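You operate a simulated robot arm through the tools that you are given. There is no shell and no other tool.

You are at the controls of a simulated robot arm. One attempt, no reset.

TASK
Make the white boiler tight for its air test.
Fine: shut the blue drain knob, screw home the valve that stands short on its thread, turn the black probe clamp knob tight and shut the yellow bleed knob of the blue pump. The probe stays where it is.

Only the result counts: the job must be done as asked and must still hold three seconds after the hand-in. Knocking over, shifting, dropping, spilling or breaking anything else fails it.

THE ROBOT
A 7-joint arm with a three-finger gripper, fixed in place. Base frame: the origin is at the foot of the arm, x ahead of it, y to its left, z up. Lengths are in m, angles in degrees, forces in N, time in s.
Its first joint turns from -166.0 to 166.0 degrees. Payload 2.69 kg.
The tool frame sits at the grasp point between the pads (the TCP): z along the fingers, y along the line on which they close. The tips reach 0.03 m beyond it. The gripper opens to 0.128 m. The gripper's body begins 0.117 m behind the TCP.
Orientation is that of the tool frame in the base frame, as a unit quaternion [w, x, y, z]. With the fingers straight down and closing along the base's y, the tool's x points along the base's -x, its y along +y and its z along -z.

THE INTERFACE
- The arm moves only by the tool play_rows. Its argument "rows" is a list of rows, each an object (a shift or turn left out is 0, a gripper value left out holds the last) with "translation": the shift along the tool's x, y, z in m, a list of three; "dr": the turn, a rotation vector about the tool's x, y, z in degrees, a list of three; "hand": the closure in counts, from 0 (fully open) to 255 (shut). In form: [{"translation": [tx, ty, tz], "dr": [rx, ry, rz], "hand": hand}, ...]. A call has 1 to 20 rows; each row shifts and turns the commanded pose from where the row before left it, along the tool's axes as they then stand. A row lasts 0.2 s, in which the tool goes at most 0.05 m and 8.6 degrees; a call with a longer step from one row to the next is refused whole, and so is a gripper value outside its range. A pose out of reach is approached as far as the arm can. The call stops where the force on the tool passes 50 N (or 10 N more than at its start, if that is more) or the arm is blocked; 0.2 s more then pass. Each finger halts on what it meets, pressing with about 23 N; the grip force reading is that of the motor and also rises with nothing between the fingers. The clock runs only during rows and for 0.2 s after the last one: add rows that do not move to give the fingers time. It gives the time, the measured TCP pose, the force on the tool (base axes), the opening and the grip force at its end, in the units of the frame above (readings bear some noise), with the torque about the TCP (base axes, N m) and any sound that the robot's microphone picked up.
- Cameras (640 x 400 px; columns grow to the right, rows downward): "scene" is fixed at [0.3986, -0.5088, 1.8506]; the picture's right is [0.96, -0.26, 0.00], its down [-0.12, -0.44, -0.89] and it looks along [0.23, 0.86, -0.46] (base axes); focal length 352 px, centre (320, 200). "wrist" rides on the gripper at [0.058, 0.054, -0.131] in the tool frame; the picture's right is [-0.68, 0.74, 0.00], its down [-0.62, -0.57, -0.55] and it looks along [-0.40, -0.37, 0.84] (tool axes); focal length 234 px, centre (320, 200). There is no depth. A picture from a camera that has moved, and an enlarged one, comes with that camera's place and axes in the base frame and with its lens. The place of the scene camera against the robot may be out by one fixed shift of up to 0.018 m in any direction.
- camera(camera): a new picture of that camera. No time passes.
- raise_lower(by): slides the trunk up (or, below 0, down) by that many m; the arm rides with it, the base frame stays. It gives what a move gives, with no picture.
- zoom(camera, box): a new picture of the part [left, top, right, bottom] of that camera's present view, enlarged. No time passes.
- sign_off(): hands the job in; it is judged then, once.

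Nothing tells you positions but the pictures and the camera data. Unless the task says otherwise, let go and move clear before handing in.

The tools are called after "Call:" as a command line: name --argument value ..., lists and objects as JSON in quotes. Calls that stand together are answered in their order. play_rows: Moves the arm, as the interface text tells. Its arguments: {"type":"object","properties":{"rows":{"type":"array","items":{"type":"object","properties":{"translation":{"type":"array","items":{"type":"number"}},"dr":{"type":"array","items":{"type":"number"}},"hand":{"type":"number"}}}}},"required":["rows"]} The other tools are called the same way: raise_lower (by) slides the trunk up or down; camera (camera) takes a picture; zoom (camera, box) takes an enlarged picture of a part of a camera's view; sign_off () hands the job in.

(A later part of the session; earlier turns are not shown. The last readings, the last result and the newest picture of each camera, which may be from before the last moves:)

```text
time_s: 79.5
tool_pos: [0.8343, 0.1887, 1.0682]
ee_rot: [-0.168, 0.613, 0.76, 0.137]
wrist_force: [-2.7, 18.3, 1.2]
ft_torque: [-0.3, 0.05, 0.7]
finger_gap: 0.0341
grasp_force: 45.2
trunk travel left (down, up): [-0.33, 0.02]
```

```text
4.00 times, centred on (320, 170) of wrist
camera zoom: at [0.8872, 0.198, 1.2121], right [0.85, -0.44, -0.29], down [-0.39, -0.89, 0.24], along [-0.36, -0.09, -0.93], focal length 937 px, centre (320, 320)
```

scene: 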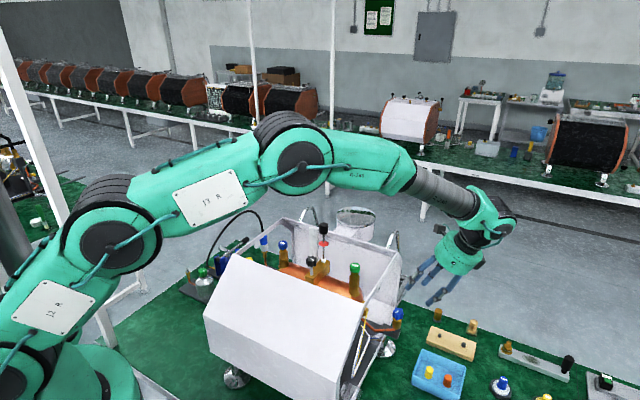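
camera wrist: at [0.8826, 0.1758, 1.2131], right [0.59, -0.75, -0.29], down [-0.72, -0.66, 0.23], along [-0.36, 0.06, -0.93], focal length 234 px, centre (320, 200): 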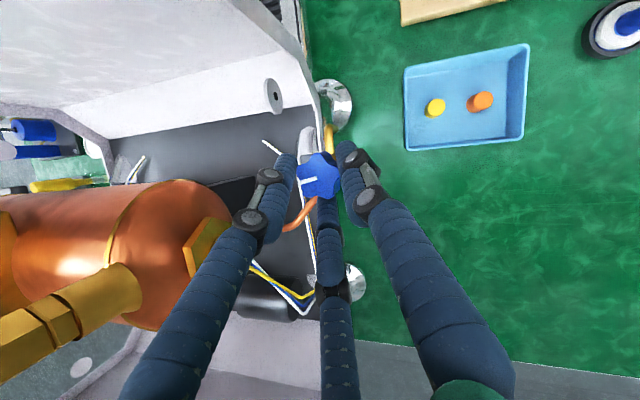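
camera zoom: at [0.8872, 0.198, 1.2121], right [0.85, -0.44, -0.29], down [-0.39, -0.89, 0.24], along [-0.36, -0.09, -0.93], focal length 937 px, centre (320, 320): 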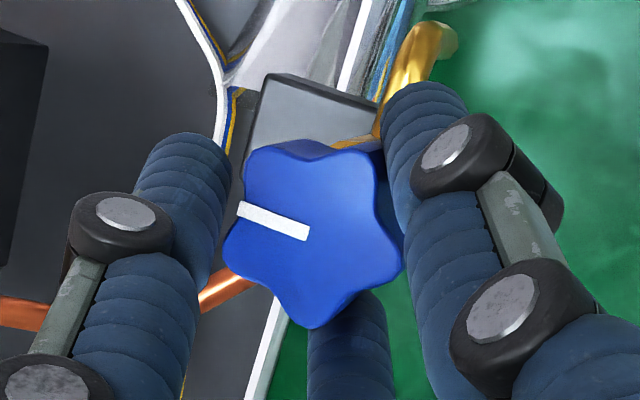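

The drain knob is firm at its stop under 0.7 N m. I'll open and back out along the tool axis, then up.

Call:
play_rows --rows '[{"hand": 130}, {"translation": [0, 0, 0]}, {"translation": [0, 0, 0]}, {"translation": [0, 0, -0.02]}, {"translation": [0, 0, -0.04]}, {"translation": [0, 0, -0.045]}, {"translation": [0, 0, -0.045]}, {"translation": [0, 0, -0.045]}, {"translation": [0, 0, 0]}]'

Call:
zoom --camera "scene" --box '[340, 240, 468, 320]'

Call:
camera --camera "wrist"

Call:
camera --camera "scene"

```text
time_s: 81.5
tool_pos: [0.8511, 0.1076, 1.2455]
ee_rot: [-0.168, 0.613, 0.76, 0.137]
wrist_force: [-0.3, -0.6, -0.4]
ft_torque: [-0.02, -0.04, -0.03]
finger_gap: 0.0625
grasp_force: 0.0
trunk travel left (down, up): [-0.33, 0.02]
```

```text
5.00 times, centred on (404, 280) of scene
camera zoom: at [0.3986, -0.5088, 1.8506], right [0.96, -0.26, 0.0], down [-0.12, -0.44, -0.89], along [0.23, 0.86, -0.46], focal length 1760 px, centre (-100, -200)
```

zoom: 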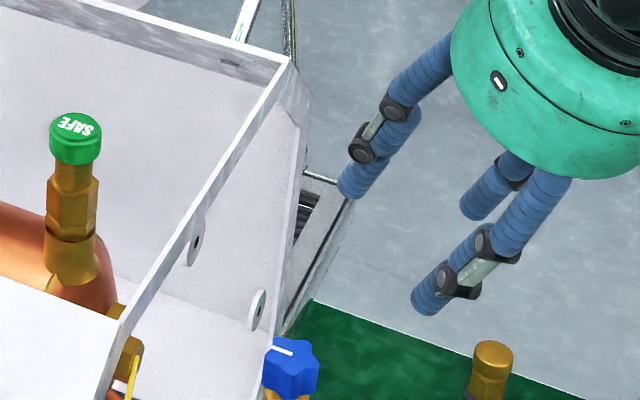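

```text
taken
camera wrist: at [0.9039, 0.1161, 1.3892], right [0.85, -0.44, -0.29], down [-0.39, -0.89, 0.24], along [-0.36, -0.09, -0.93], focal length 234 px, centre (320, 200)
```

wrist: 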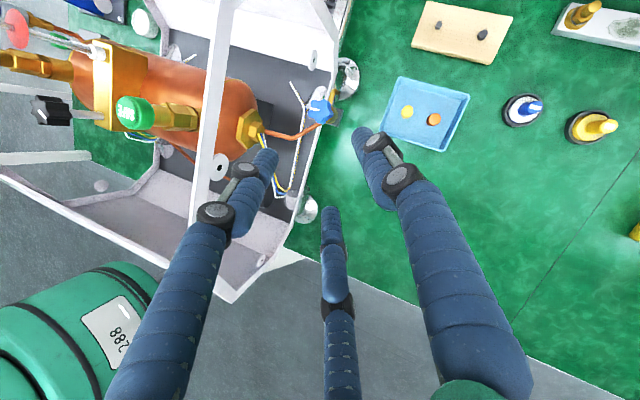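

```text
taken
```

scene: 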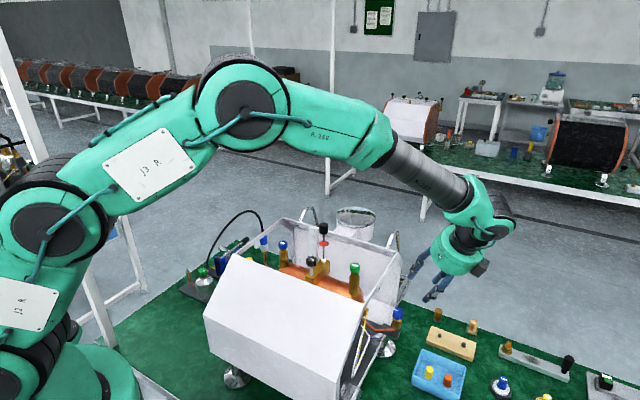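

Drain done. Last is the yellow bleed knob near (0.43, 0.91, 0.83), at the edge of reach, with the hose and the pump lever close by. I'll raise the trunk fully, lift, straighten the tool and travel high over the boiler toward the pump.

Call:
raise_lower --by 0.02

Call:
play_rows --rows '[{"translation": [0.0186, 0, -0.0399]}, {"translation": [0.0186, 0, -0.0399]}, {"translation": [0.0186, 0, -0.0399]}, {"translation": [0.0186, 0, -0.0399]}, {"translation": [0.0186, 0, -0.0399]}, {"dr": [0, -8.34, 0]}, {"dr": [0, -8.33, 0]}, {"dr": [0, -8.33, 0]}, {"translation": [0.0433, -0.0187, 0]}, {"translation": [0.0433, -0.0187, 0]}, {"translation": [0.0433, -0.0187, 0]}, {"translation": [0.0433, -0.0187, 0]}, {"translation": [0.0433, -0.0187, 0]}, {"translation": [0.0433, -0.0187, 0]}, {"translation": [0, 0, 0]}]'

Call:
camera --camera "scene"

```text
time_s: 82.2
tool_pos: [0.8516, 0.1081, 1.2649]
ee_rot: [-0.168, 0.613, 0.76, 0.136]
wrist_force: [0.1, -0.2, 0.1]
ft_torque: [-0.01, 0.01, 0.01]
finger_gap: 0.0629
grasp_force: 0.1
trunk travel left (down, up): [-0.35, 0.0]
```

```text
time_s: 85.3
tool_pos: [0.6873, 0.3411, 1.4865]
ee_rot: [0.001, 0.628, 0.778, 0.0]
wrist_force: [0.4, 0.4, 0.2]
ft_torque: [-0.04, 0.0, -0.01]
finger_gap: 0.0626
grasp_force: 0.0
trunk travel left (down, up): [-0.35, 0.0]
```

```text
taken
```

scene: 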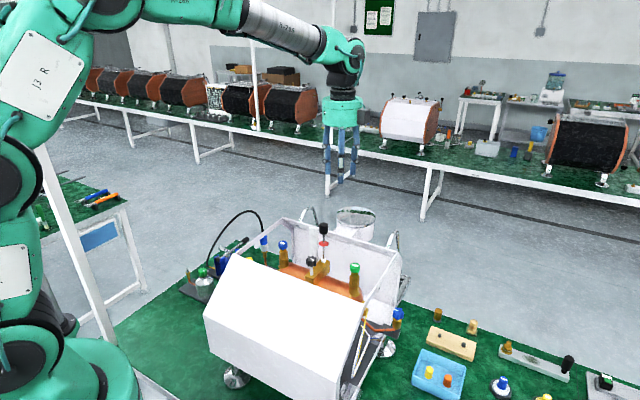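

Call:
play_rows --rows '[{"translation": [0.0431, -0.0187, 0]}, {"translation": [0.0431, -0.0187, 0]}, {"translation": [0.0431, -0.0187, 0]}, {"translation": [0.0431, -0.0187, 0]}, {"translation": [0.0431, -0.0187, 0]}, {"translation": [0.0431, -0.0187, 0]}, {"translation": [0.0431, -0.0187, 0]}, {"translation": [0.0431, -0.0187, 0]}, {"translation": [0.0431, -0.0187, 0]}, {"translation": [0.0431, -0.0187, 0]}, {"translation": [0.0431, -0.0187, 0]}, {"translation": [0.0431, -0.0187, 0]}, {"translation": [0, 0, 0]}]'

Call:
play_rows --rows '[{"dr": [0, 0, -8.5], "hand": 150}, {"dr": [0, 0, -8.5]}, {"dr": [0, 0, -8.5]}, {"dr": [0, 0, -8.5]}, {"dr": [0, 0, -8.5]}, {"dr": [0, 0, -8.5]}, {"dr": [0, 0, -8.5]}, {"dr": [0, 0, -8.5]}, {"dr": [0, 0, -8.5]}, {"dr": [0, 0, -8.5]}, {"dr": [0, 0, -8.5]}, {"dr": [0, 0, -8.5]}, {"dr": [0, 0, -8.5]}, {"dr": [0, 0, -8.5]}, {"dr": [0, 0, -8.5]}, {"dr": [0, 0, -8.5]}, {"dr": [0, 0, -8.5]}, {"dr": [0, 0, -8.3]}, {"translation": [0, 0, 0]}]'

Call:
camera --camera "wrist"

Call:
camera --camera "scene"

```text
time_s: 88.2
tool_pos: [0.3566, 0.7963, 1.4862]
ee_rot: [0.0, 0.628, 0.778, 0.001]
wrist_force: [-0.3, -0.7, 0.9]
ft_torque: [-0.03, 0.0, 0.0]
finger_gap: 0.063
grasp_force: 0.1
trunk travel left (down, up): [-0.35, 0.0]
```

```text
time_s: 92.2
tool_pos: [0.3593, 0.7971, 1.4864]
ee_rot: [0.002, -0.609, 0.793, -0.001]
wrist_force: [-0.3, 0.0, 0.2]
ft_torque: [0.02, -0.02, -0.02]
finger_gap: 0.0528
grasp_force: 0.0
trunk travel left (down, up): [-0.35, 0.0]
```

```text
taken
camera wrist: at [0.2915, 0.7534, 1.6167], right [-0.54, 0.84, 0.0], down [0.7, 0.45, 0.55], along [0.46, 0.3, -0.84], focal length 234 px, centre (320, 200)
```

wrist: 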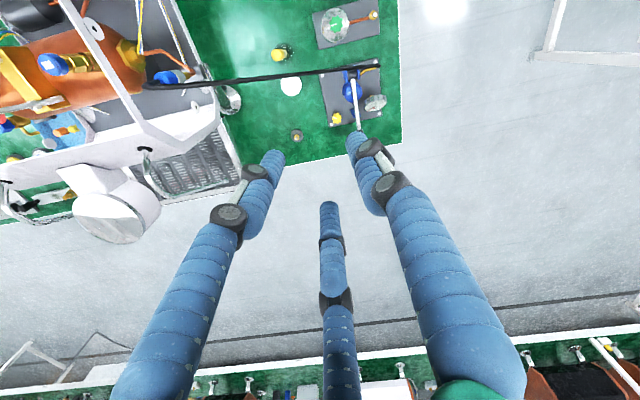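

```text
taken
```

scene: 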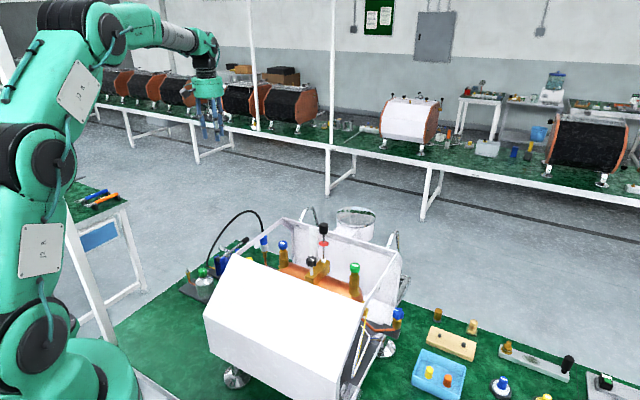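

Call:
zoom --camera "wrist" --box '[290, 55, 402, 125]'

Call:
zoom --camera "wrist" --box '[318, 103, 358, 128]'

Call:
zoom --camera "scene" --box '[180, 200, 290, 290]'

```text
5.71 times, centred on (346, 90) of wrist
camera zoom: at [0.2915, 0.7534, 1.6167], right [-0.54, 0.84, 0.0], down [0.7, 0.45, 0.55], along [0.46, 0.3, -0.84], focal length 1338 px, centre (171, 829)
```

zoom: 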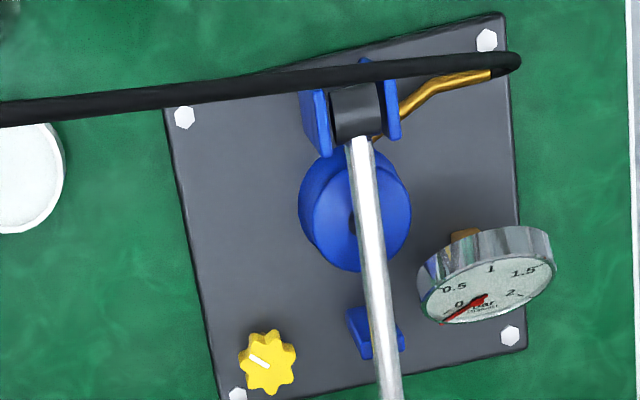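

```text
16.00 times, centred on (338, 116) of wrist
camera zoom: at [0.2915, 0.7534, 1.6167], right [-0.54, 0.84, 0.0], down [0.7, 0.45, 0.55], along [0.46, 0.3, -0.84], focal length 3747 px, centre (32, 1552)
```

zoom: 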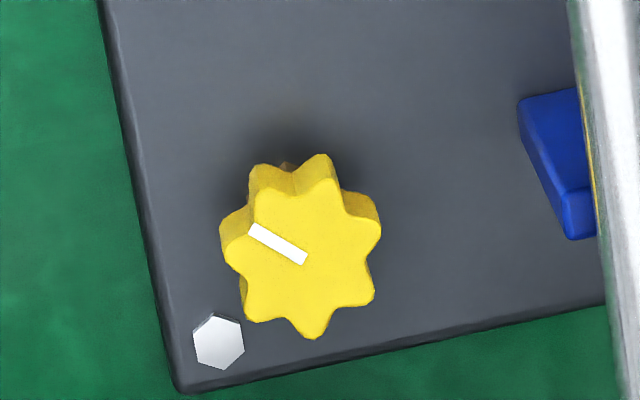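

```text
4.44 times, centred on (235, 245) of scene
camera zoom: at [0.3986, -0.5088, 1.8506], right [0.96, -0.26, 0.0], down [-0.12, -0.44, -0.89], along [0.23, 0.86, -0.46], focal length 1564 px, centre (698, 0)
```

zoom: 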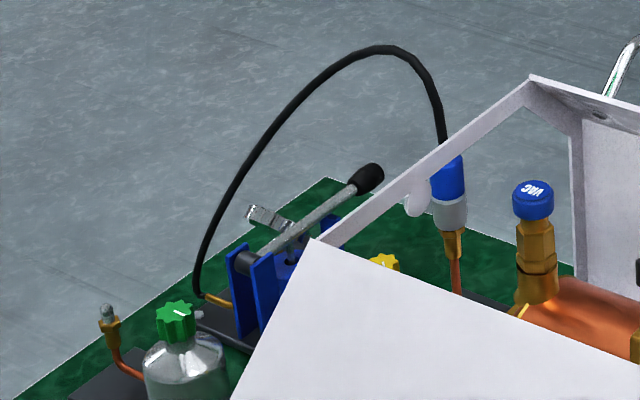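

The yellow knob is at about (0.429, 0.907) with its top at z≈0.83, the lever is 6 cm to one side, and the hose plane is on the near side. I'll lean the tool 15° back toward the arm and come down between them in stages.

Call:
play_rows --rows '[{"dr": [5.3, -5.3, 0]}, {"dr": [5.3, -5.3, 0]}, {"translation": [-0.0016, 0.0052, 0.0428]}, {"translation": [-0.0016, 0.0052, 0.0428]}, {"translation": [-0.0016, 0.0052, 0.0428]}, {"translation": [-0.0016, 0.0052, 0.0428]}, {"translation": [-0.0016, 0.0052, 0.0428]}, {"translation": [-0.0016, 0.0052, 0.0428]}, {"translation": [0, 0, 0]}]'

Call:
camera --camera "wrist"

Call:
camera --camera "scene"

```text
time_s: 94.2
tool_pos: [0.39, 0.8485, 1.235]
ee_rot: [0.131, -0.604, 0.786, -0.016]
wrist_force: [-0.2, 0.6, -0.5]
ft_torque: [-0.01, 0.07, -0.06]
finger_gap: 0.053
grasp_force: 0.0
trunk travel left (down, up): [-0.35, 0.0]
```

```text
taken
camera wrist: at [0.295, 0.7889, 1.34], right [-0.53, 0.84, -0.01], down [0.56, 0.36, 0.75], along [0.64, 0.39, -0.66], focal length 234 px, centre (320, 200)
```

wrist: 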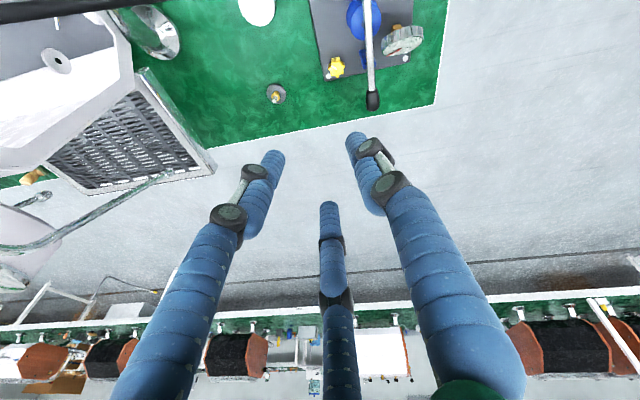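

```text
taken
```

scene: 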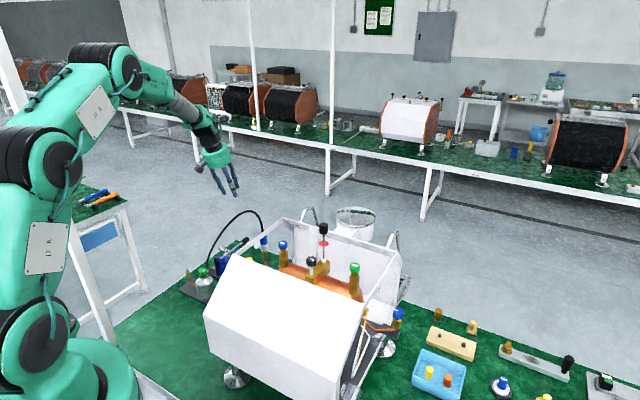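

Call:
zoom --camera "wrist" --box '[317, 55, 357, 80]'

Call:
zoom --camera "wrist" --box '[280, 0, 440, 120]'

```text
16.00 times, centred on (337, 68) of wrist
camera zoom: at [0.295, 0.7889, 1.34], right [-0.53, 0.84, -0.01], down [0.56, 0.36, 0.75], along [0.64, 0.39, -0.66], focal length 3747 px, centre (48, 2320)
```

zoom: 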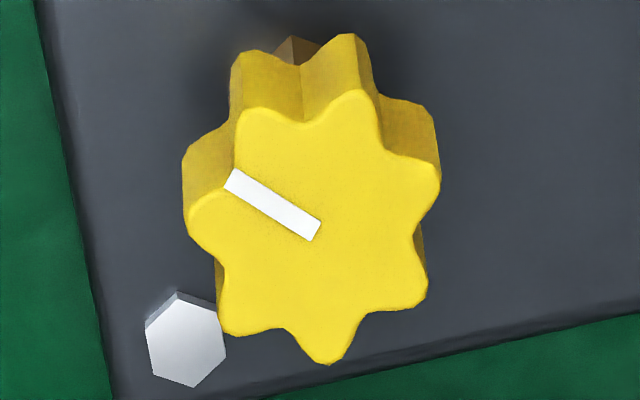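

```text
3.33 times, centred on (360, 60) of wrist
camera zoom: at [0.295, 0.7889, 1.34], right [-0.53, 0.84, -0.01], down [0.56, 0.36, 0.75], along [0.64, 0.39, -0.66], focal length 781 px, centre (187, 667)
```

zoom: 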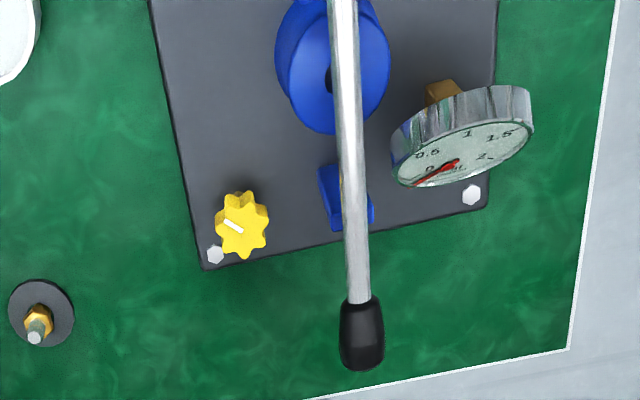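

I'll narrow the hand so it clears the lever, and come down to about 7 cm above the grip position.

Call:
play_rows --rows '[{"translation": [0.0013, 0.0069, 0.0392], "hand": 171}, {"translation": [0.0013, 0.0069, 0.0392]}, {"translation": [0.0013, 0.0069, 0.0392]}, {"translation": [0.0013, 0.0069, 0.0392]}, {"translation": [0.0013, 0.0069, 0.0392]}, {"translation": [0.0013, 0.0069, 0.0392]}, {"translation": [0.0013, 0.0069, 0.0392]}, {"translation": [0, 0, 0]}, {"translation": [0, 0, 0]}]'

Call:
camera --camera "wrist"

Call:
zoom --camera "wrist" --box '[240, 80, 400, 180]'

Call:
camera --camera "scene"

```text
time_s: 96.2
tool_pos: [0.4002, 0.8893, 0.9596]
ee_rot: [0.13, -0.603, 0.787, -0.017]
wrist_force: [0.3, -0.1, 0.6]
ft_torque: [0.02, -0.01, 0.01]
finger_gap: 0.0421
grasp_force: 0.1
trunk travel left (down, up): [-0.35, 0.0]
```

```text
taken
camera wrist: at [0.3065, 0.83, 1.0656], right [-0.53, 0.84, -0.01], down [0.56, 0.36, 0.75], along [0.64, 0.39, -0.66], focal length 234 px, centre (320, 200)
```

wrist: 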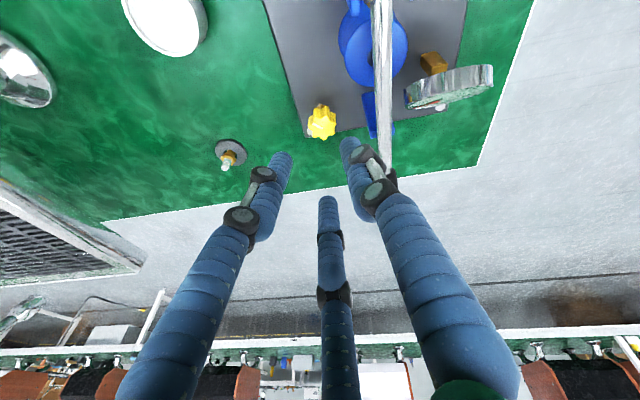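

```text
4.00 times, centred on (320, 130) of wrist
camera zoom: at [0.3065, 0.83, 1.0656], right [-0.53, 0.84, -0.01], down [0.56, 0.36, 0.75], along [0.64, 0.39, -0.66], focal length 937 px, centre (320, 480)
```

zoom: 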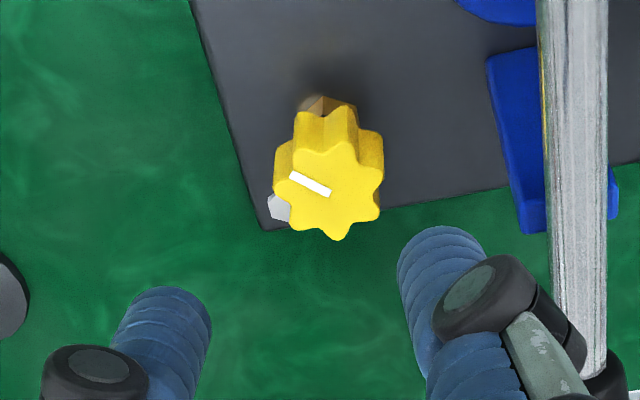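

```text
taken
```

scene: 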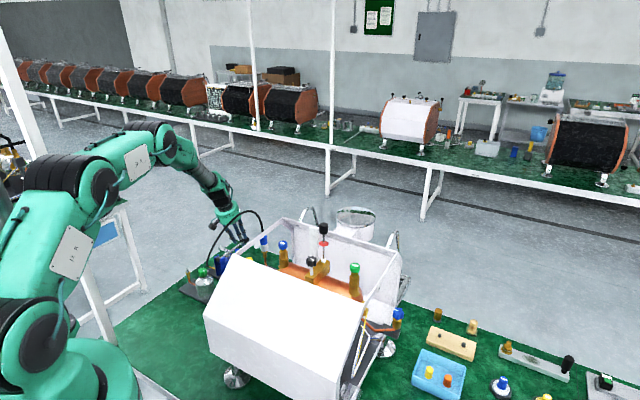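

The knob's now located near (0.426, 0.906) with its top at z≈0.832. I'll trim the alignment and come down most of the way.

Call:
play_rows --rows '[{"translation": [0.0028, 0.0067, 0.01]}, {"translation": [0, 0, 0.03]}, {"translation": [0, 0, 0.025]}, {"translation": [0, 0, 0]}, {"translation": [0, 0, 0]}]'

Call:
zoom --camera "wrist" --box '[240, 90, 400, 190]'

Call:
zoom --camera "scene" --box '[170, 160, 298, 280]'

```text
time_s: 97.3
tool_pos: [0.411, 0.8957, 0.8935]
ee_rot: [0.131, -0.603, 0.787, -0.018]
wrist_force: [-0.4, -0.4, -0.6]
ft_torque: [0.0, 0.01, 0.01]
finger_gap: 0.0421
grasp_force: 0.2
trunk travel left (down, up): [-0.35, 0.0]
```

```text
4.00 times, centred on (320, 140) of wrist
camera zoom: at [0.3159, 0.8369, 0.9983], right [-0.53, 0.84, -0.01], down [0.56, 0.36, 0.75], along [0.64, 0.39, -0.66], focal length 937 px, centre (320, 440)
```

zoom: 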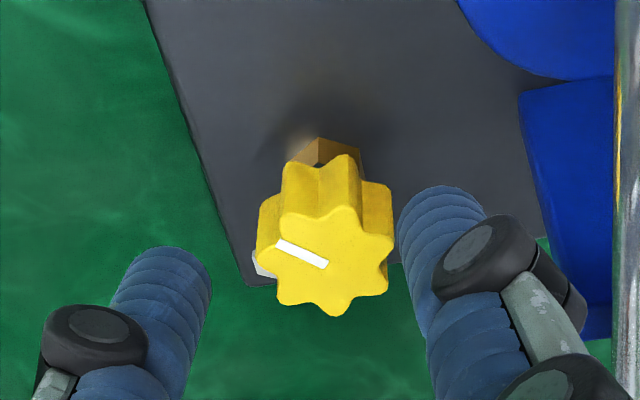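

```text
3.33 times, centred on (234, 220) of scene
camera zoom: at [0.3986, -0.5088, 1.8506], right [0.96, -0.26, 0.0], down [-0.12, -0.44, -0.89], along [0.23, 0.86, -0.46], focal length 1173 px, centre (607, 133)
```

zoom: 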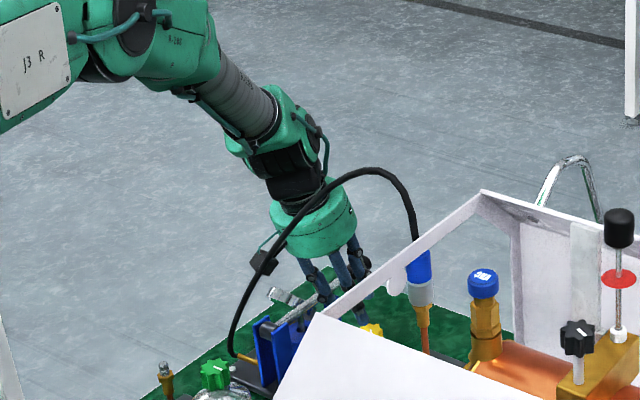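

Call:
play_rows --rows '[{"translation": [-0.0007, 0.0018, 0.015]}, {"translation": [0, 0, 0.018]}, {"translation": [0, 0, 0]}, {"translation": [0, 0, 0]}]'

Call:
zoom --camera "wrist" --box '[240, 100, 400, 200]'

Call:
zoom --camera "scene" --box '[190, 190, 286, 270]'

```text
time_s: 98.3
tool_pos: [0.4174, 0.9019, 0.8616]
ee_rot: [0.13, -0.604, 0.786, -0.018]
wrist_force: [0.8, 0.1, 0.4]
ft_torque: [0.0, -0.02, 0.0]
finger_gap: 0.042
grasp_force: 0.1
trunk travel left (down, up): [-0.35, 0.0]
```

```text
4.00 times, centred on (320, 150) of wrist
camera zoom: at [0.3227, 0.8424, 0.9675], right [-0.53, 0.84, -0.01], down [0.56, 0.36, 0.75], along [0.64, 0.39, -0.66], focal length 937 px, centre (320, 400)
```

zoom: 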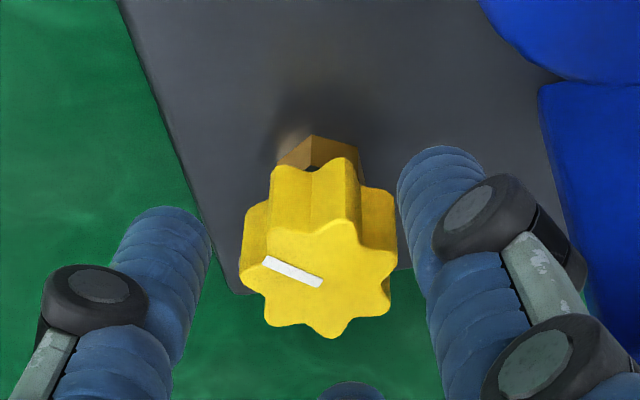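

```text
5.00 times, centred on (238, 230) of scene
camera zoom: at [0.3986, -0.5088, 1.8506], right [0.96, -0.26, 0.0], down [-0.12, -0.44, -0.89], along [0.23, 0.86, -0.46], focal length 1760 px, centre (730, 50)
```

zoom: 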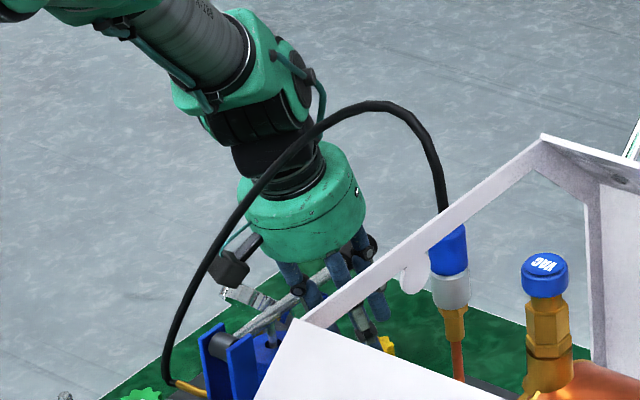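

Combining the rays from several heights, the knob top is at z≈0.820, centred near (0.431, 0.909). I'll make the last small approach.

Call:
play_rows --rows '[{"translation": [-0.0029, -0.002, 0.012]}, {"translation": [0, 0, 0.0175]}, {"translation": [0, 0, 0]}, {"translation": [0, 0, 0]}]'

Call:
zoom --camera "wrist" --box '[240, 110, 400, 210]'

Call:
zoom --camera "scene" --box '[190, 200, 286, 280]'

```text
time_s: 99.3
tool_pos: [0.4258, 0.9071, 0.8343]
ee_rot: [0.13, -0.604, 0.786, -0.017]
wrist_force: [-0.3, 0.7, 1.2]
ft_torque: [0.02, 0.0, -0.01]
finger_gap: 0.042
grasp_force: 0.1
trunk travel left (down, up): [-0.35, 0.0]
```

```text
4.00 times, centred on (320, 160) of wrist
camera zoom: at [0.3307, 0.8476, 0.9396], right [-0.53, 0.84, -0.01], down [0.56, 0.36, 0.75], along [0.64, 0.39, -0.66], focal length 937 px, centre (320, 360)
```

zoom: 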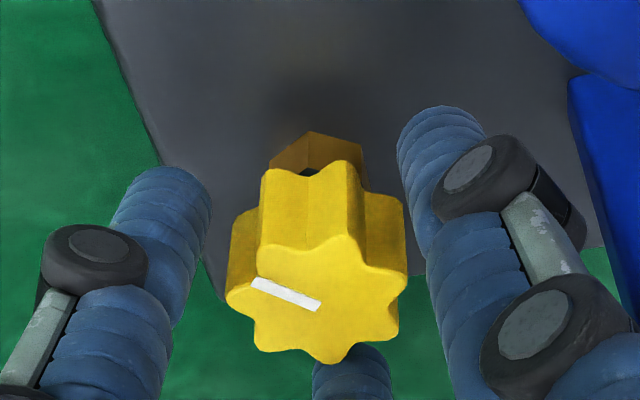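

```text
5.00 times, centred on (238, 240) of scene
camera zoom: at [0.3986, -0.5088, 1.8506], right [0.96, -0.26, 0.0], down [-0.12, -0.44, -0.89], along [0.23, 0.86, -0.46], focal length 1760 px, centre (730, 0)
```

zoom: 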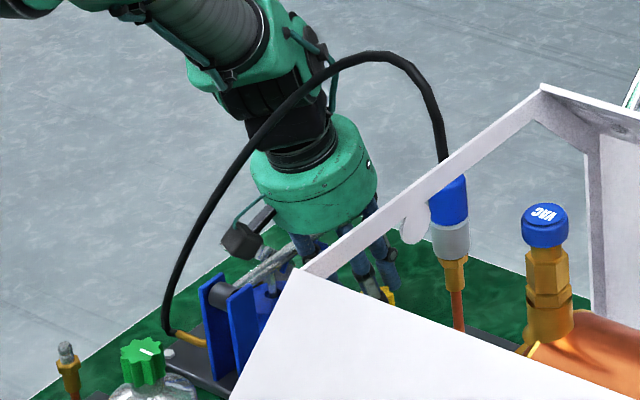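

The knob is centred between the fingers. I'll close on it.

Call:
play_rows --rows '[{"hand": 255}, {"translation": [0, 0, 0]}, {"translation": [0, 0, 0]}, {"translation": [0, 0, 0]}]'

Call:
zoom --camera "wrist" --box '[240, 120, 400, 220]'

```text
time_s: 100.3
tool_pos: [0.4266, 0.909, 0.8349]
ee_rot: [0.131, -0.603, 0.786, -0.017]
wrist_force: [25.1, 13.7, 4.1]
ft_torque: [0.03, -0.53, 0.02]
finger_gap: 0.0323
grasp_force: 45.1
trunk travel left (down, up): [-0.35, 0.0]
```

```text
4.00 times, centred on (320, 170) of wrist
camera zoom: at [0.3326, 0.8492, 0.9406], right [-0.53, 0.84, -0.01], down [0.56, 0.36, 0.75], along [0.64, 0.4, -0.66], focal length 937 px, centre (320, 320)
```

zoom: 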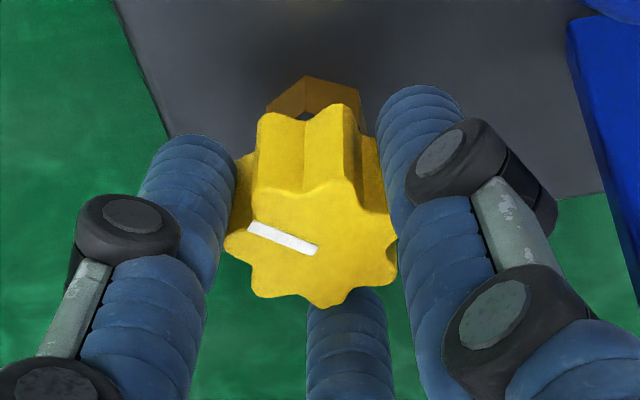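

Call:
play_rows --rows '[{"hand": 171}, {"translation": [0, 0, 0]}, {"translation": [-0.0012, -0.0015, 0]}, {"translation": [0, 0, 0]}, {"hand": 255}, {"translation": [0, 0, 0]}, {"translation": [0, 0, 0]}, {"translation": [0, 0, 0]}]'

```text
time_s: 102.2
tool_pos: [0.4269, 0.9086, 0.8347]
ee_rot: [0.13, -0.604, 0.786, -0.017]
wrist_force: [4.8, 13.0, -0.7]
ft_torque: [0.1, 0.19, 0.08]
finger_gap: 0.0323
grasp_force: 44.9
trunk travel left (down, up): [-0.35, 0.0]
```

Load is down to 14 N. I'll turn clockwise about the tool axis in small steps and watch the mark.

Call:
play_rows --rows '[{"dr": [0, 0, 6]}, {"dr": [0, 0, 6]}, {"dr": [0, 0, 6]}, {"translation": [0, 0, 0]}]'

Call:
zoom --camera "wrist" --box '[240, 120, 400, 220]'

Call:
zoom --camera "scene" --box '[190, 200, 286, 280]'

```text
time_s: 103.2
tool_pos: [0.427, 0.9092, 0.8368]
ee_rot: [0.131, -0.472, 0.872, 0.004]
wrist_force: [5.6, 11.9, 2.2]
ft_torque: [0.02, 0.03, 0.04]
finger_gap: 0.0321
grasp_force: 44.8
trunk travel left (down, up): [-0.35, 0.0]
```

```text
4.00 times, centred on (320, 170) of wrist
camera zoom: at [0.3234, 0.8718, 0.9415], right [-0.26, 0.96, 0.07], down [0.66, 0.12, 0.74], along [0.7, 0.24, -0.67], focal length 937 px, centre (320, 320)
```

zoom: 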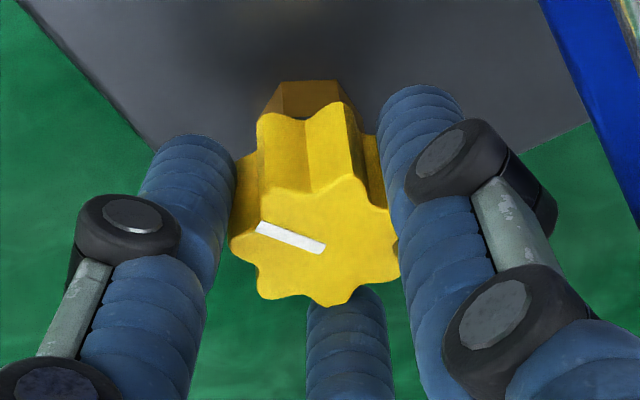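

```text
5.00 times, centred on (238, 240) of scene
camera zoom: at [0.3986, -0.5088, 1.8506], right [0.96, -0.26, 0.0], down [-0.12, -0.44, -0.89], along [0.23, 0.86, -0.46], focal length 1760 px, centre (730, 0)
```

zoom: 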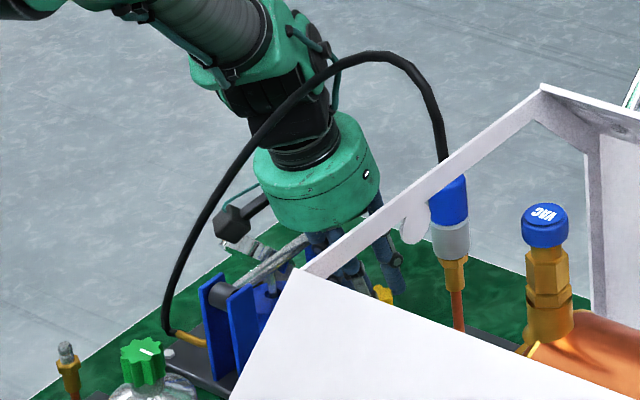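

The knob turns with the hand. I'll continue.

Call:
play_rows --rows '[{"dr": [0, 0, 7]}, {"dr": [0, 0, 7]}, {"dr": [0, 0, 7]}, {"dr": [0, 0, 7]}, {"translation": [0, 0, 0]}]'

Call:
zoom --camera "wrist" --box '[240, 120, 400, 220]'

Call:
zoom --camera "scene" --box '[190, 200, 286, 280]'

```text
time_s: 104.3
tool_pos: [0.427, 0.9054, 0.834]
ee_rot: [0.127, -0.247, 0.96, 0.035]
wrist_force: [7.2, -1.3, 9.1]
ft_torque: [-0.08, 0.17, -0.06]
finger_gap: 0.0326
grasp_force: 45.3
trunk travel left (down, up): [-0.35, 0.0]
```

```text
4.00 times, centred on (320, 170) of wrist
camera zoom: at [0.3227, 0.909, 0.9465], right [0.22, 0.96, 0.18], down [0.67, -0.28, 0.69], along [0.71, -0.03, -0.7], focal length 937 px, centre (320, 320)
```

zoom: 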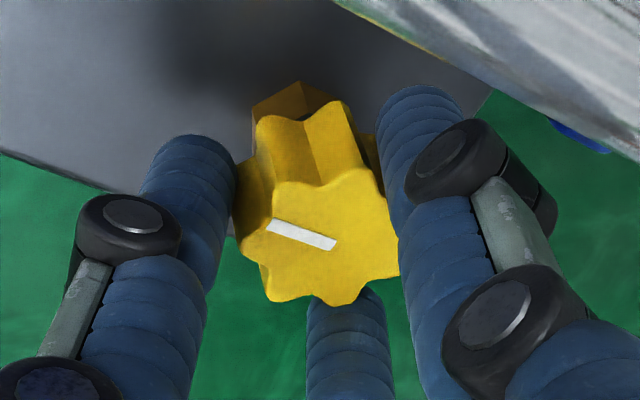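

```text
5.00 times, centred on (238, 240) of scene
camera zoom: at [0.3986, -0.5088, 1.8506], right [0.96, -0.26, 0.0], down [-0.12, -0.44, -0.89], along [0.23, 0.86, -0.46], focal length 1760 px, centre (730, 0)
```

zoom: 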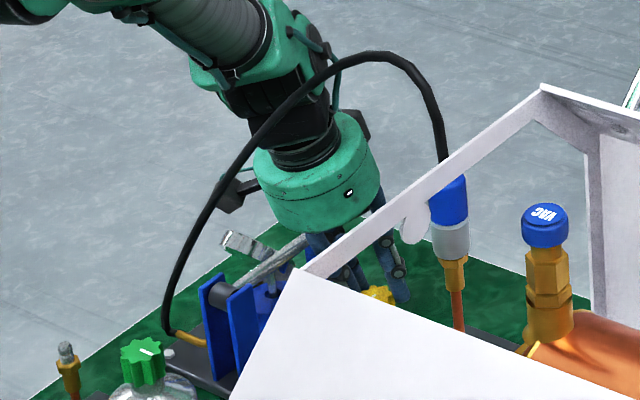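

Call:
play_rows --rows '[{"dr": [0, 0, 7]}, {"dr": [0, 0, 7]}, {"dr": [0, 0, 7]}, {"dr": [0, 0, 7]}, {"translation": [0, 0, 0]}]'

Call:
zoom --camera "wrist" --box '[240, 120, 400, 220]'

Call:
zoom --camera "scene" --box '[190, 200, 286, 280]'

```text
time_s: 105.5
tool_pos: [0.4262, 0.9064, 0.8341]
ee_rot: [0.114, -0.008, 0.991, 0.064]
wrist_force: [-1.9, -2.1, 1.3]
ft_torque: [-0.19, 0.46, -0.01]
finger_gap: 0.0323
grasp_force: 45.2
trunk travel left (down, up): [-0.35, 0.0]
```

```text
4.00 times, centred on (320, 170) of wrist
camera zoom: at [0.3387, 0.9429, 0.9541], right [0.64, 0.73, 0.25], down [0.49, -0.63, 0.6], along [0.59, -0.26, -0.76], focal length 937 px, centre (320, 320)
```

zoom: 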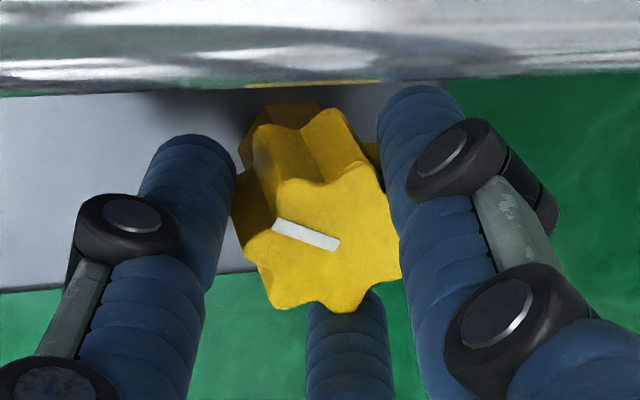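

```text
5.00 times, centred on (238, 240) of scene
camera zoom: at [0.3986, -0.5088, 1.8506], right [0.96, -0.26, 0.0], down [-0.12, -0.44, -0.89], along [0.23, 0.86, -0.46], focal length 1760 px, centre (730, 0)
```

zoom: 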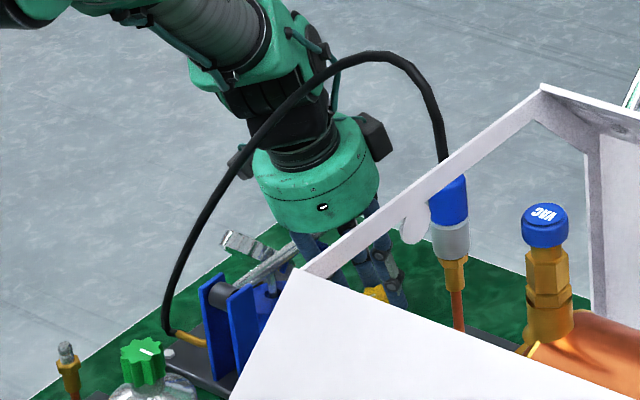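

Call:
play_rows --rows '[{"dr": [0, 0, 7]}, {"dr": [0, 0, 7]}, {"dr": [0, 0, 7]}, {"dr": [0, 0, 7]}, {"translation": [0, 0, 0]}]'

Call:
zoom --camera "wrist" --box '[240, 120, 400, 220]'

Call:
zoom --camera "scene" --box '[190, 200, 286, 280]'

```text
time_s: 106.8
tool_pos: [0.4252, 0.9078, 0.8359]
ee_rot: [0.095, 0.233, 0.964, 0.091]
wrist_force: [-10.2, 5.3, 2.7]
ft_torque: [0.1, 0.61, 0.08]
finger_gap: 0.0323
grasp_force: 44.8
trunk travel left (down, up): [-0.35, 0.0]
```

```text
4.00 times, centred on (320, 170) of wrist
camera zoom: at [0.369, 0.9648, 0.9647], right [0.91, 0.33, 0.26], down [0.17, -0.85, 0.49], along [0.38, -0.4, -0.83], focal length 937 px, centre (320, 320)
```

zoom: 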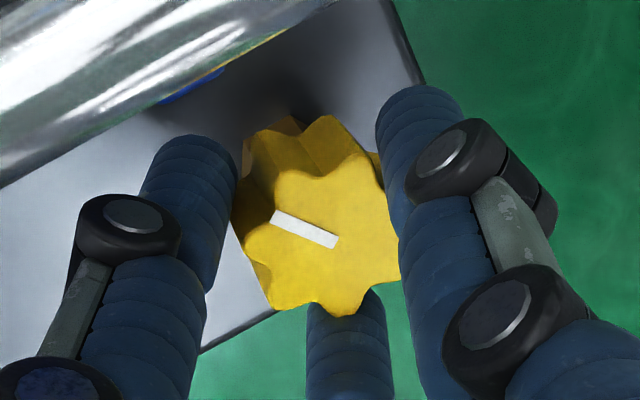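

```text
5.00 times, centred on (238, 240) of scene
camera zoom: at [0.3986, -0.5088, 1.8506], right [0.96, -0.26, 0.0], down [-0.12, -0.44, -0.89], along [0.23, 0.86, -0.46], focal length 1760 px, centre (730, 0)
```

zoom: 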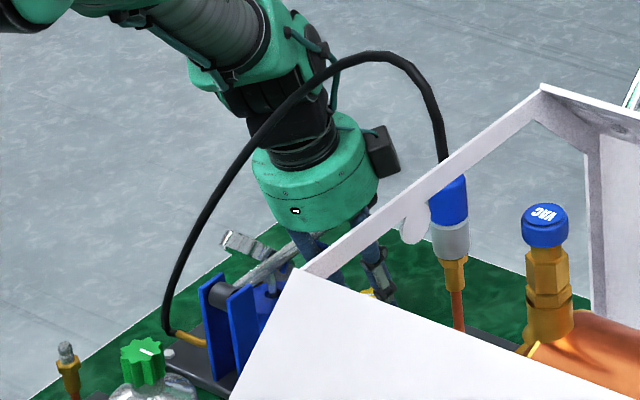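

Call:
play_rows --rows '[{"dr": [0, 0, 7]}, {"dr": [0, 0, 7]}, {"dr": [0, 0, 7]}, {"dr": [0, 0, 7]}, {"translation": [0, 0, 0]}]'

Call:
zoom --camera "wrist" --box '[240, 120, 400, 220]'

Call:
zoom --camera "scene" --box '[190, 200, 286, 280]'

```text
time_s: 108.0
tool_pos: [0.4281, 0.9083, 0.8364]
ee_rot: [0.071, 0.459, 0.879, 0.111]
wrist_force: [-8.2, 2.4, 8.0]
ft_torque: [-0.15, 0.46, 0.05]
finger_gap: 0.0321
grasp_force: 45.1
trunk travel left (down, up): [-0.35, 0.0]
```

```text
4.00 times, centred on (320, 170) of wrist
camera zoom: at [0.407, 0.9683, 0.9745], right [0.97, -0.15, 0.21], down [-0.22, -0.89, 0.4], along [0.13, -0.43, -0.89], focal length 937 px, centre (320, 320)
```

zoom: 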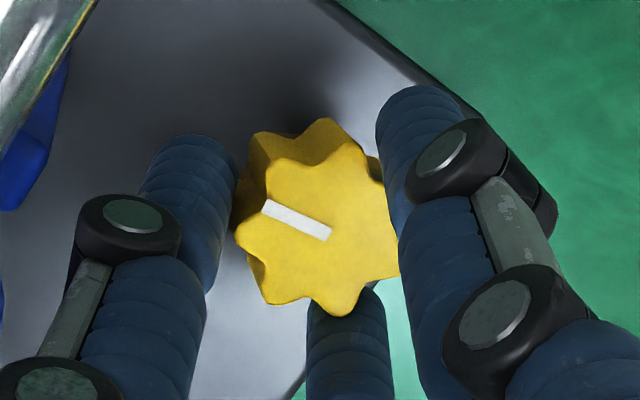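

```text
5.00 times, centred on (238, 240) of scene
camera zoom: at [0.3986, -0.5088, 1.8506], right [0.96, -0.26, 0.0], down [-0.12, -0.44, -0.89], along [0.23, 0.86, -0.46], focal length 1760 px, centre (730, 0)
```

zoom: 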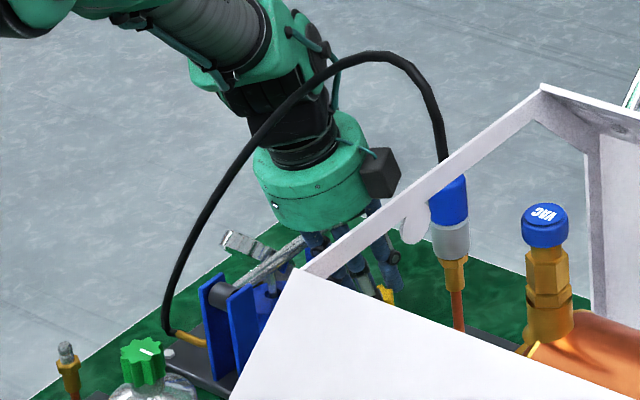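

Call:
play_rows --rows '[{"dr": [0, 0, 7]}, {"dr": [0, 0, 7]}, {"dr": [0, 0, 7]}, {"dr": [0, 0, 7]}, {"translation": [0, 0, 0]}]'

Call:
zoom --camera "wrist" --box '[240, 120, 400, 220]'

Call:
zoom --camera "scene" --box '[190, 200, 286, 280]'

```text
time_s: 109.2
tool_pos: [0.4281, 0.908, 0.8359]
ee_rot: [0.042, 0.658, 0.742, 0.124]
wrist_force: [2.0, -5.9, 10.1]
ft_torque: [-0.04, 0.16, 0.19]
finger_gap: 0.0324
grasp_force: 45.2
trunk travel left (down, up): [-0.35, 0.0]
```

```text
4.00 times, centred on (320, 170) of wrist
camera zoom: at [0.4422, 0.9525, 0.9797], right [0.8, -0.59, 0.11], down [-0.59, -0.74, 0.33], along [-0.12, -0.33, -0.94], focal length 937 px, centre (320, 320)
```

zoom: 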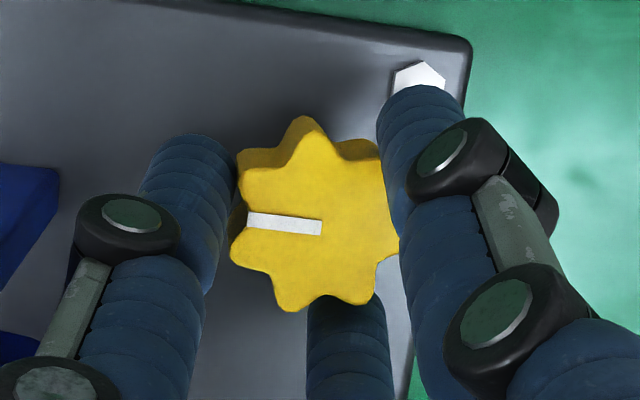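

```text
5.00 times, centred on (238, 240) of scene
camera zoom: at [0.3986, -0.5088, 1.8506], right [0.96, -0.26, 0.0], down [-0.12, -0.44, -0.89], along [0.23, 0.86, -0.46], focal length 1760 px, centre (730, 0)
```

zoom: 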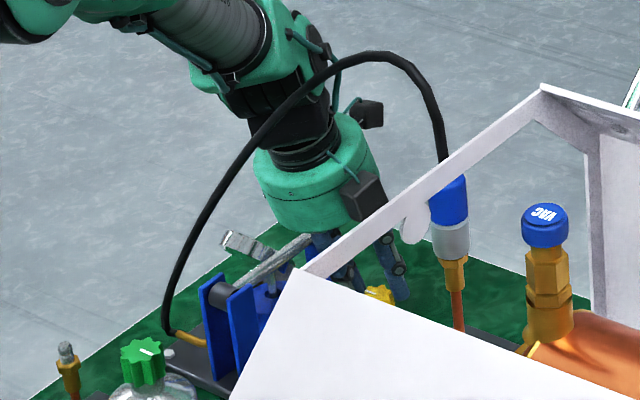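

The mark now lags the hand. I'll check whether the knob is at its stop with a little more turn.

Call:
play_rows --rows '[{"dr": [0, 0, 5]}]'

Call:
zoom --camera "wrist" --box '[240, 120, 400, 220]'

Call:
play_rows --rows '[{"dr": [0, 0, 5]}]'

Call:
zoom --camera "wrist" --box '[240, 120, 400, 220]'

```text
time_s: 109.5
tool_pos: [0.4284, 0.907, 0.8342]
ee_rot: [0.037, 0.689, 0.713, 0.126]
wrist_force: [3.7, -9.1, 8.2]
ft_torque: [-0.58, -0.1, 0.4]
finger_gap: 0.0322
grasp_force: 44.4
trunk travel left (down, up): [-0.35, 0.0]
```

```text
4.00 times, centred on (320, 170) of wrist
camera zoom: at [0.4476, 0.9484, 0.9802], right [0.75, -0.66, 0.09], down [-0.64, -0.69, 0.33], along [-0.15, -0.3, -0.94], focal length 937 px, centre (320, 320)
```

zoom: 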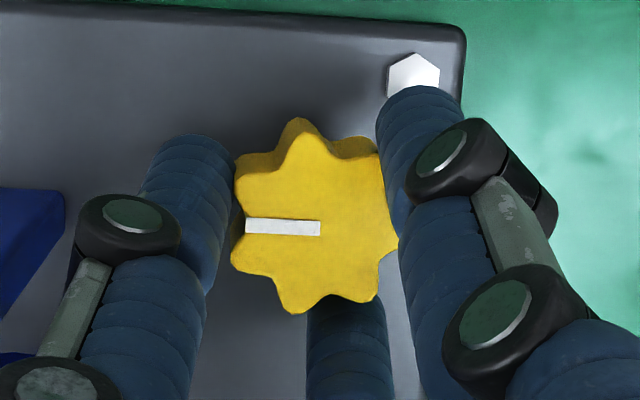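

```text
time_s: 110.0
tool_pos: [0.4288, 0.9056, 0.8355]
ee_rot: [0.031, 0.72, 0.682, 0.127]
wrist_force: [7.6, -10.2, 5.2]
ft_torque: [-0.61, 0.26, 0.47]
finger_gap: 0.0325
grasp_force: 45.3
trunk travel left (down, up): [-0.35, 0.0]
```

```text
4.00 times, centred on (320, 170) of wrist
camera zoom: at [0.4526, 0.9435, 0.9807], right [0.69, -0.72, 0.07], down [-0.7, -0.64, 0.32], along [-0.19, -0.27, -0.95], focal length 937 px, centre (320, 320)
```

zoom: 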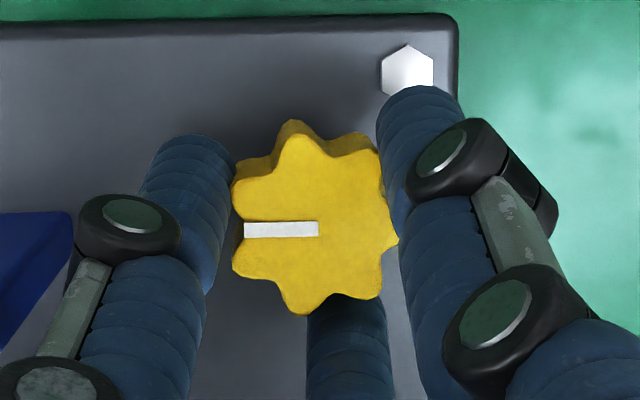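

Call:
play_rows --rows '[{"dr": [0, 0, 6]}]'

Call:
zoom --camera "wrist" --box '[240, 120, 400, 220]'

Call:
play_rows --rows '[{"dr": [0, 0, 6]}]'

Call:
zoom --camera "wrist" --box '[240, 120, 400, 220]'

```text
time_s: 110.2
tool_pos: [0.4296, 0.907, 0.8338]
ee_rot: [0.031, 0.726, 0.675, 0.127]
wrist_force: [-1.5, -6.8, 9.8]
ft_torque: [-1.23, 0.41, 0.16]
finger_gap: 0.0326
grasp_force: 44.9
out of reach, approached as far as the arm can: row 1
trunk travel left (down, up): [-0.35, 0.0]
stopped in row 1: the force on the tool passed its limit at 74 N (the readings are from after the stop); the commanded pose is now the measured one
```

```text
4.00 times, centred on (320, 170) of wrist
camera zoom: at [0.4536, 0.9433, 0.98], right [0.68, -0.73, 0.06], down [-0.71, -0.63, 0.32], along [-0.19, -0.26, -0.94], focal length 937 px, centre (320, 320)
```

zoom: 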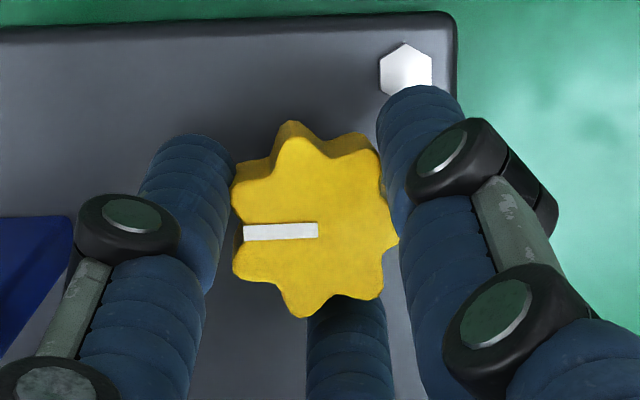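

```text
time_s: 110.6
tool_pos: [0.4287, 0.9053, 0.8335]
ee_rot: [0.018, 0.747, 0.654, 0.117]
wrist_force: [-13.8, -12.4, 15.4]
ft_torque: [-0.55, 1.58, 0.23]
finger_gap: 0.0327
grasp_force: 45.0
out of reach, approached as far as the arm can: row 1
trunk travel left (down, up): [-0.35, 0.0]
stopped in row 1: the force on the tool passed its limit at 67 N (the readings are from after the stop); the commanded pose is now the measured one
```

```text
4.00 times, centred on (320, 170) of wrist
camera zoom: at [0.4614, 0.9392, 0.9788], right [0.64, -0.77, 0.03], down [-0.73, -0.59, 0.34], along [-0.24, -0.24, -0.94], focal length 937 px, centre (320, 320)
```

zoom: 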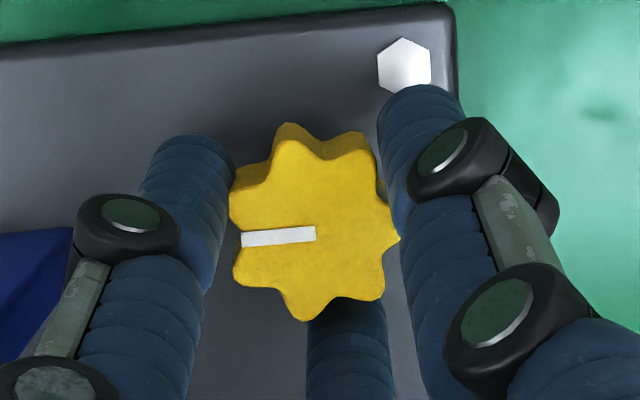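

The wrist hit its own limit, so I'll open, wind back 70° and test the stop again from a fresh grip.

Call:
play_rows --rows '[{"hand": 171}, {"translation": [0, 0, 0]}, {"translation": [0, 0, 0]}, {"dr": [0, 0, -7]}, {"dr": [0, 0, -7]}, {"dr": [0, 0, -7]}, {"dr": [0, 0, -7]}, {"dr": [0, 0, -7]}, {"dr": [0, 0, -7]}, {"dr": [0, 0, -7]}, {"dr": [0, 0, -7]}, {"dr": [0, 0, -7]}, {"translation": [0, 0, 0]}, {"translation": [0, 0, 0]}]'

Call:
zoom --camera "wrist" --box '[240, 120, 400, 220]'

Call:
zoom --camera "scene" --box '[190, 200, 286, 280]'

```text
time_s: 113.6
tool_pos: [0.43, 0.9079, 0.8319]
ee_rot: [0.077, 0.295, 0.948, 0.092]
wrist_force: [0.3, -0.2, 0.6]
ft_torque: [0.05, -0.04, 0.03]
finger_gap: 0.0422
grasp_force: 0.1
trunk travel left (down, up): [-0.35, 0.0]
```

```text
4.00 times, centred on (320, 170) of wrist
camera zoom: at [0.3855, 0.9671, 0.9648], right [0.95, 0.21, 0.22], down [0.08, -0.88, 0.47], along [0.29, -0.42, -0.86], focal length 937 px, centre (320, 320)
```

zoom: 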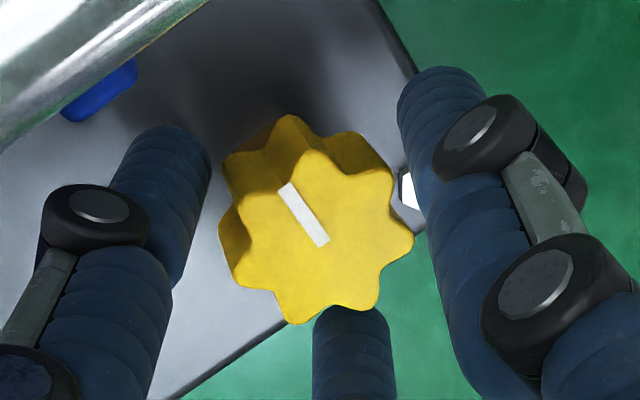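

```text
5.00 times, centred on (238, 240) of scene
camera zoom: at [0.3986, -0.5088, 1.8506], right [0.96, -0.26, 0.0], down [-0.12, -0.44, -0.89], along [0.23, 0.86, -0.46], focal length 1760 px, centre (730, 0)
```

zoom: 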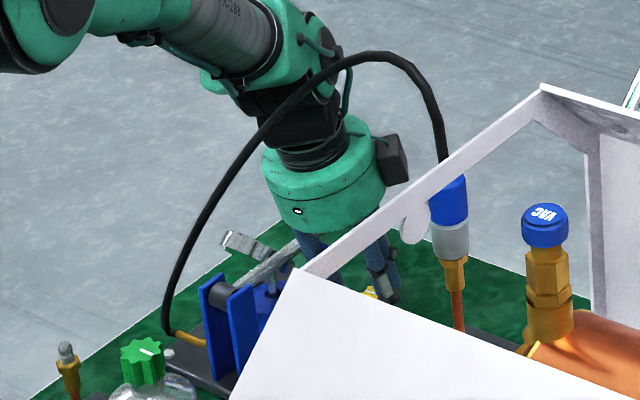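

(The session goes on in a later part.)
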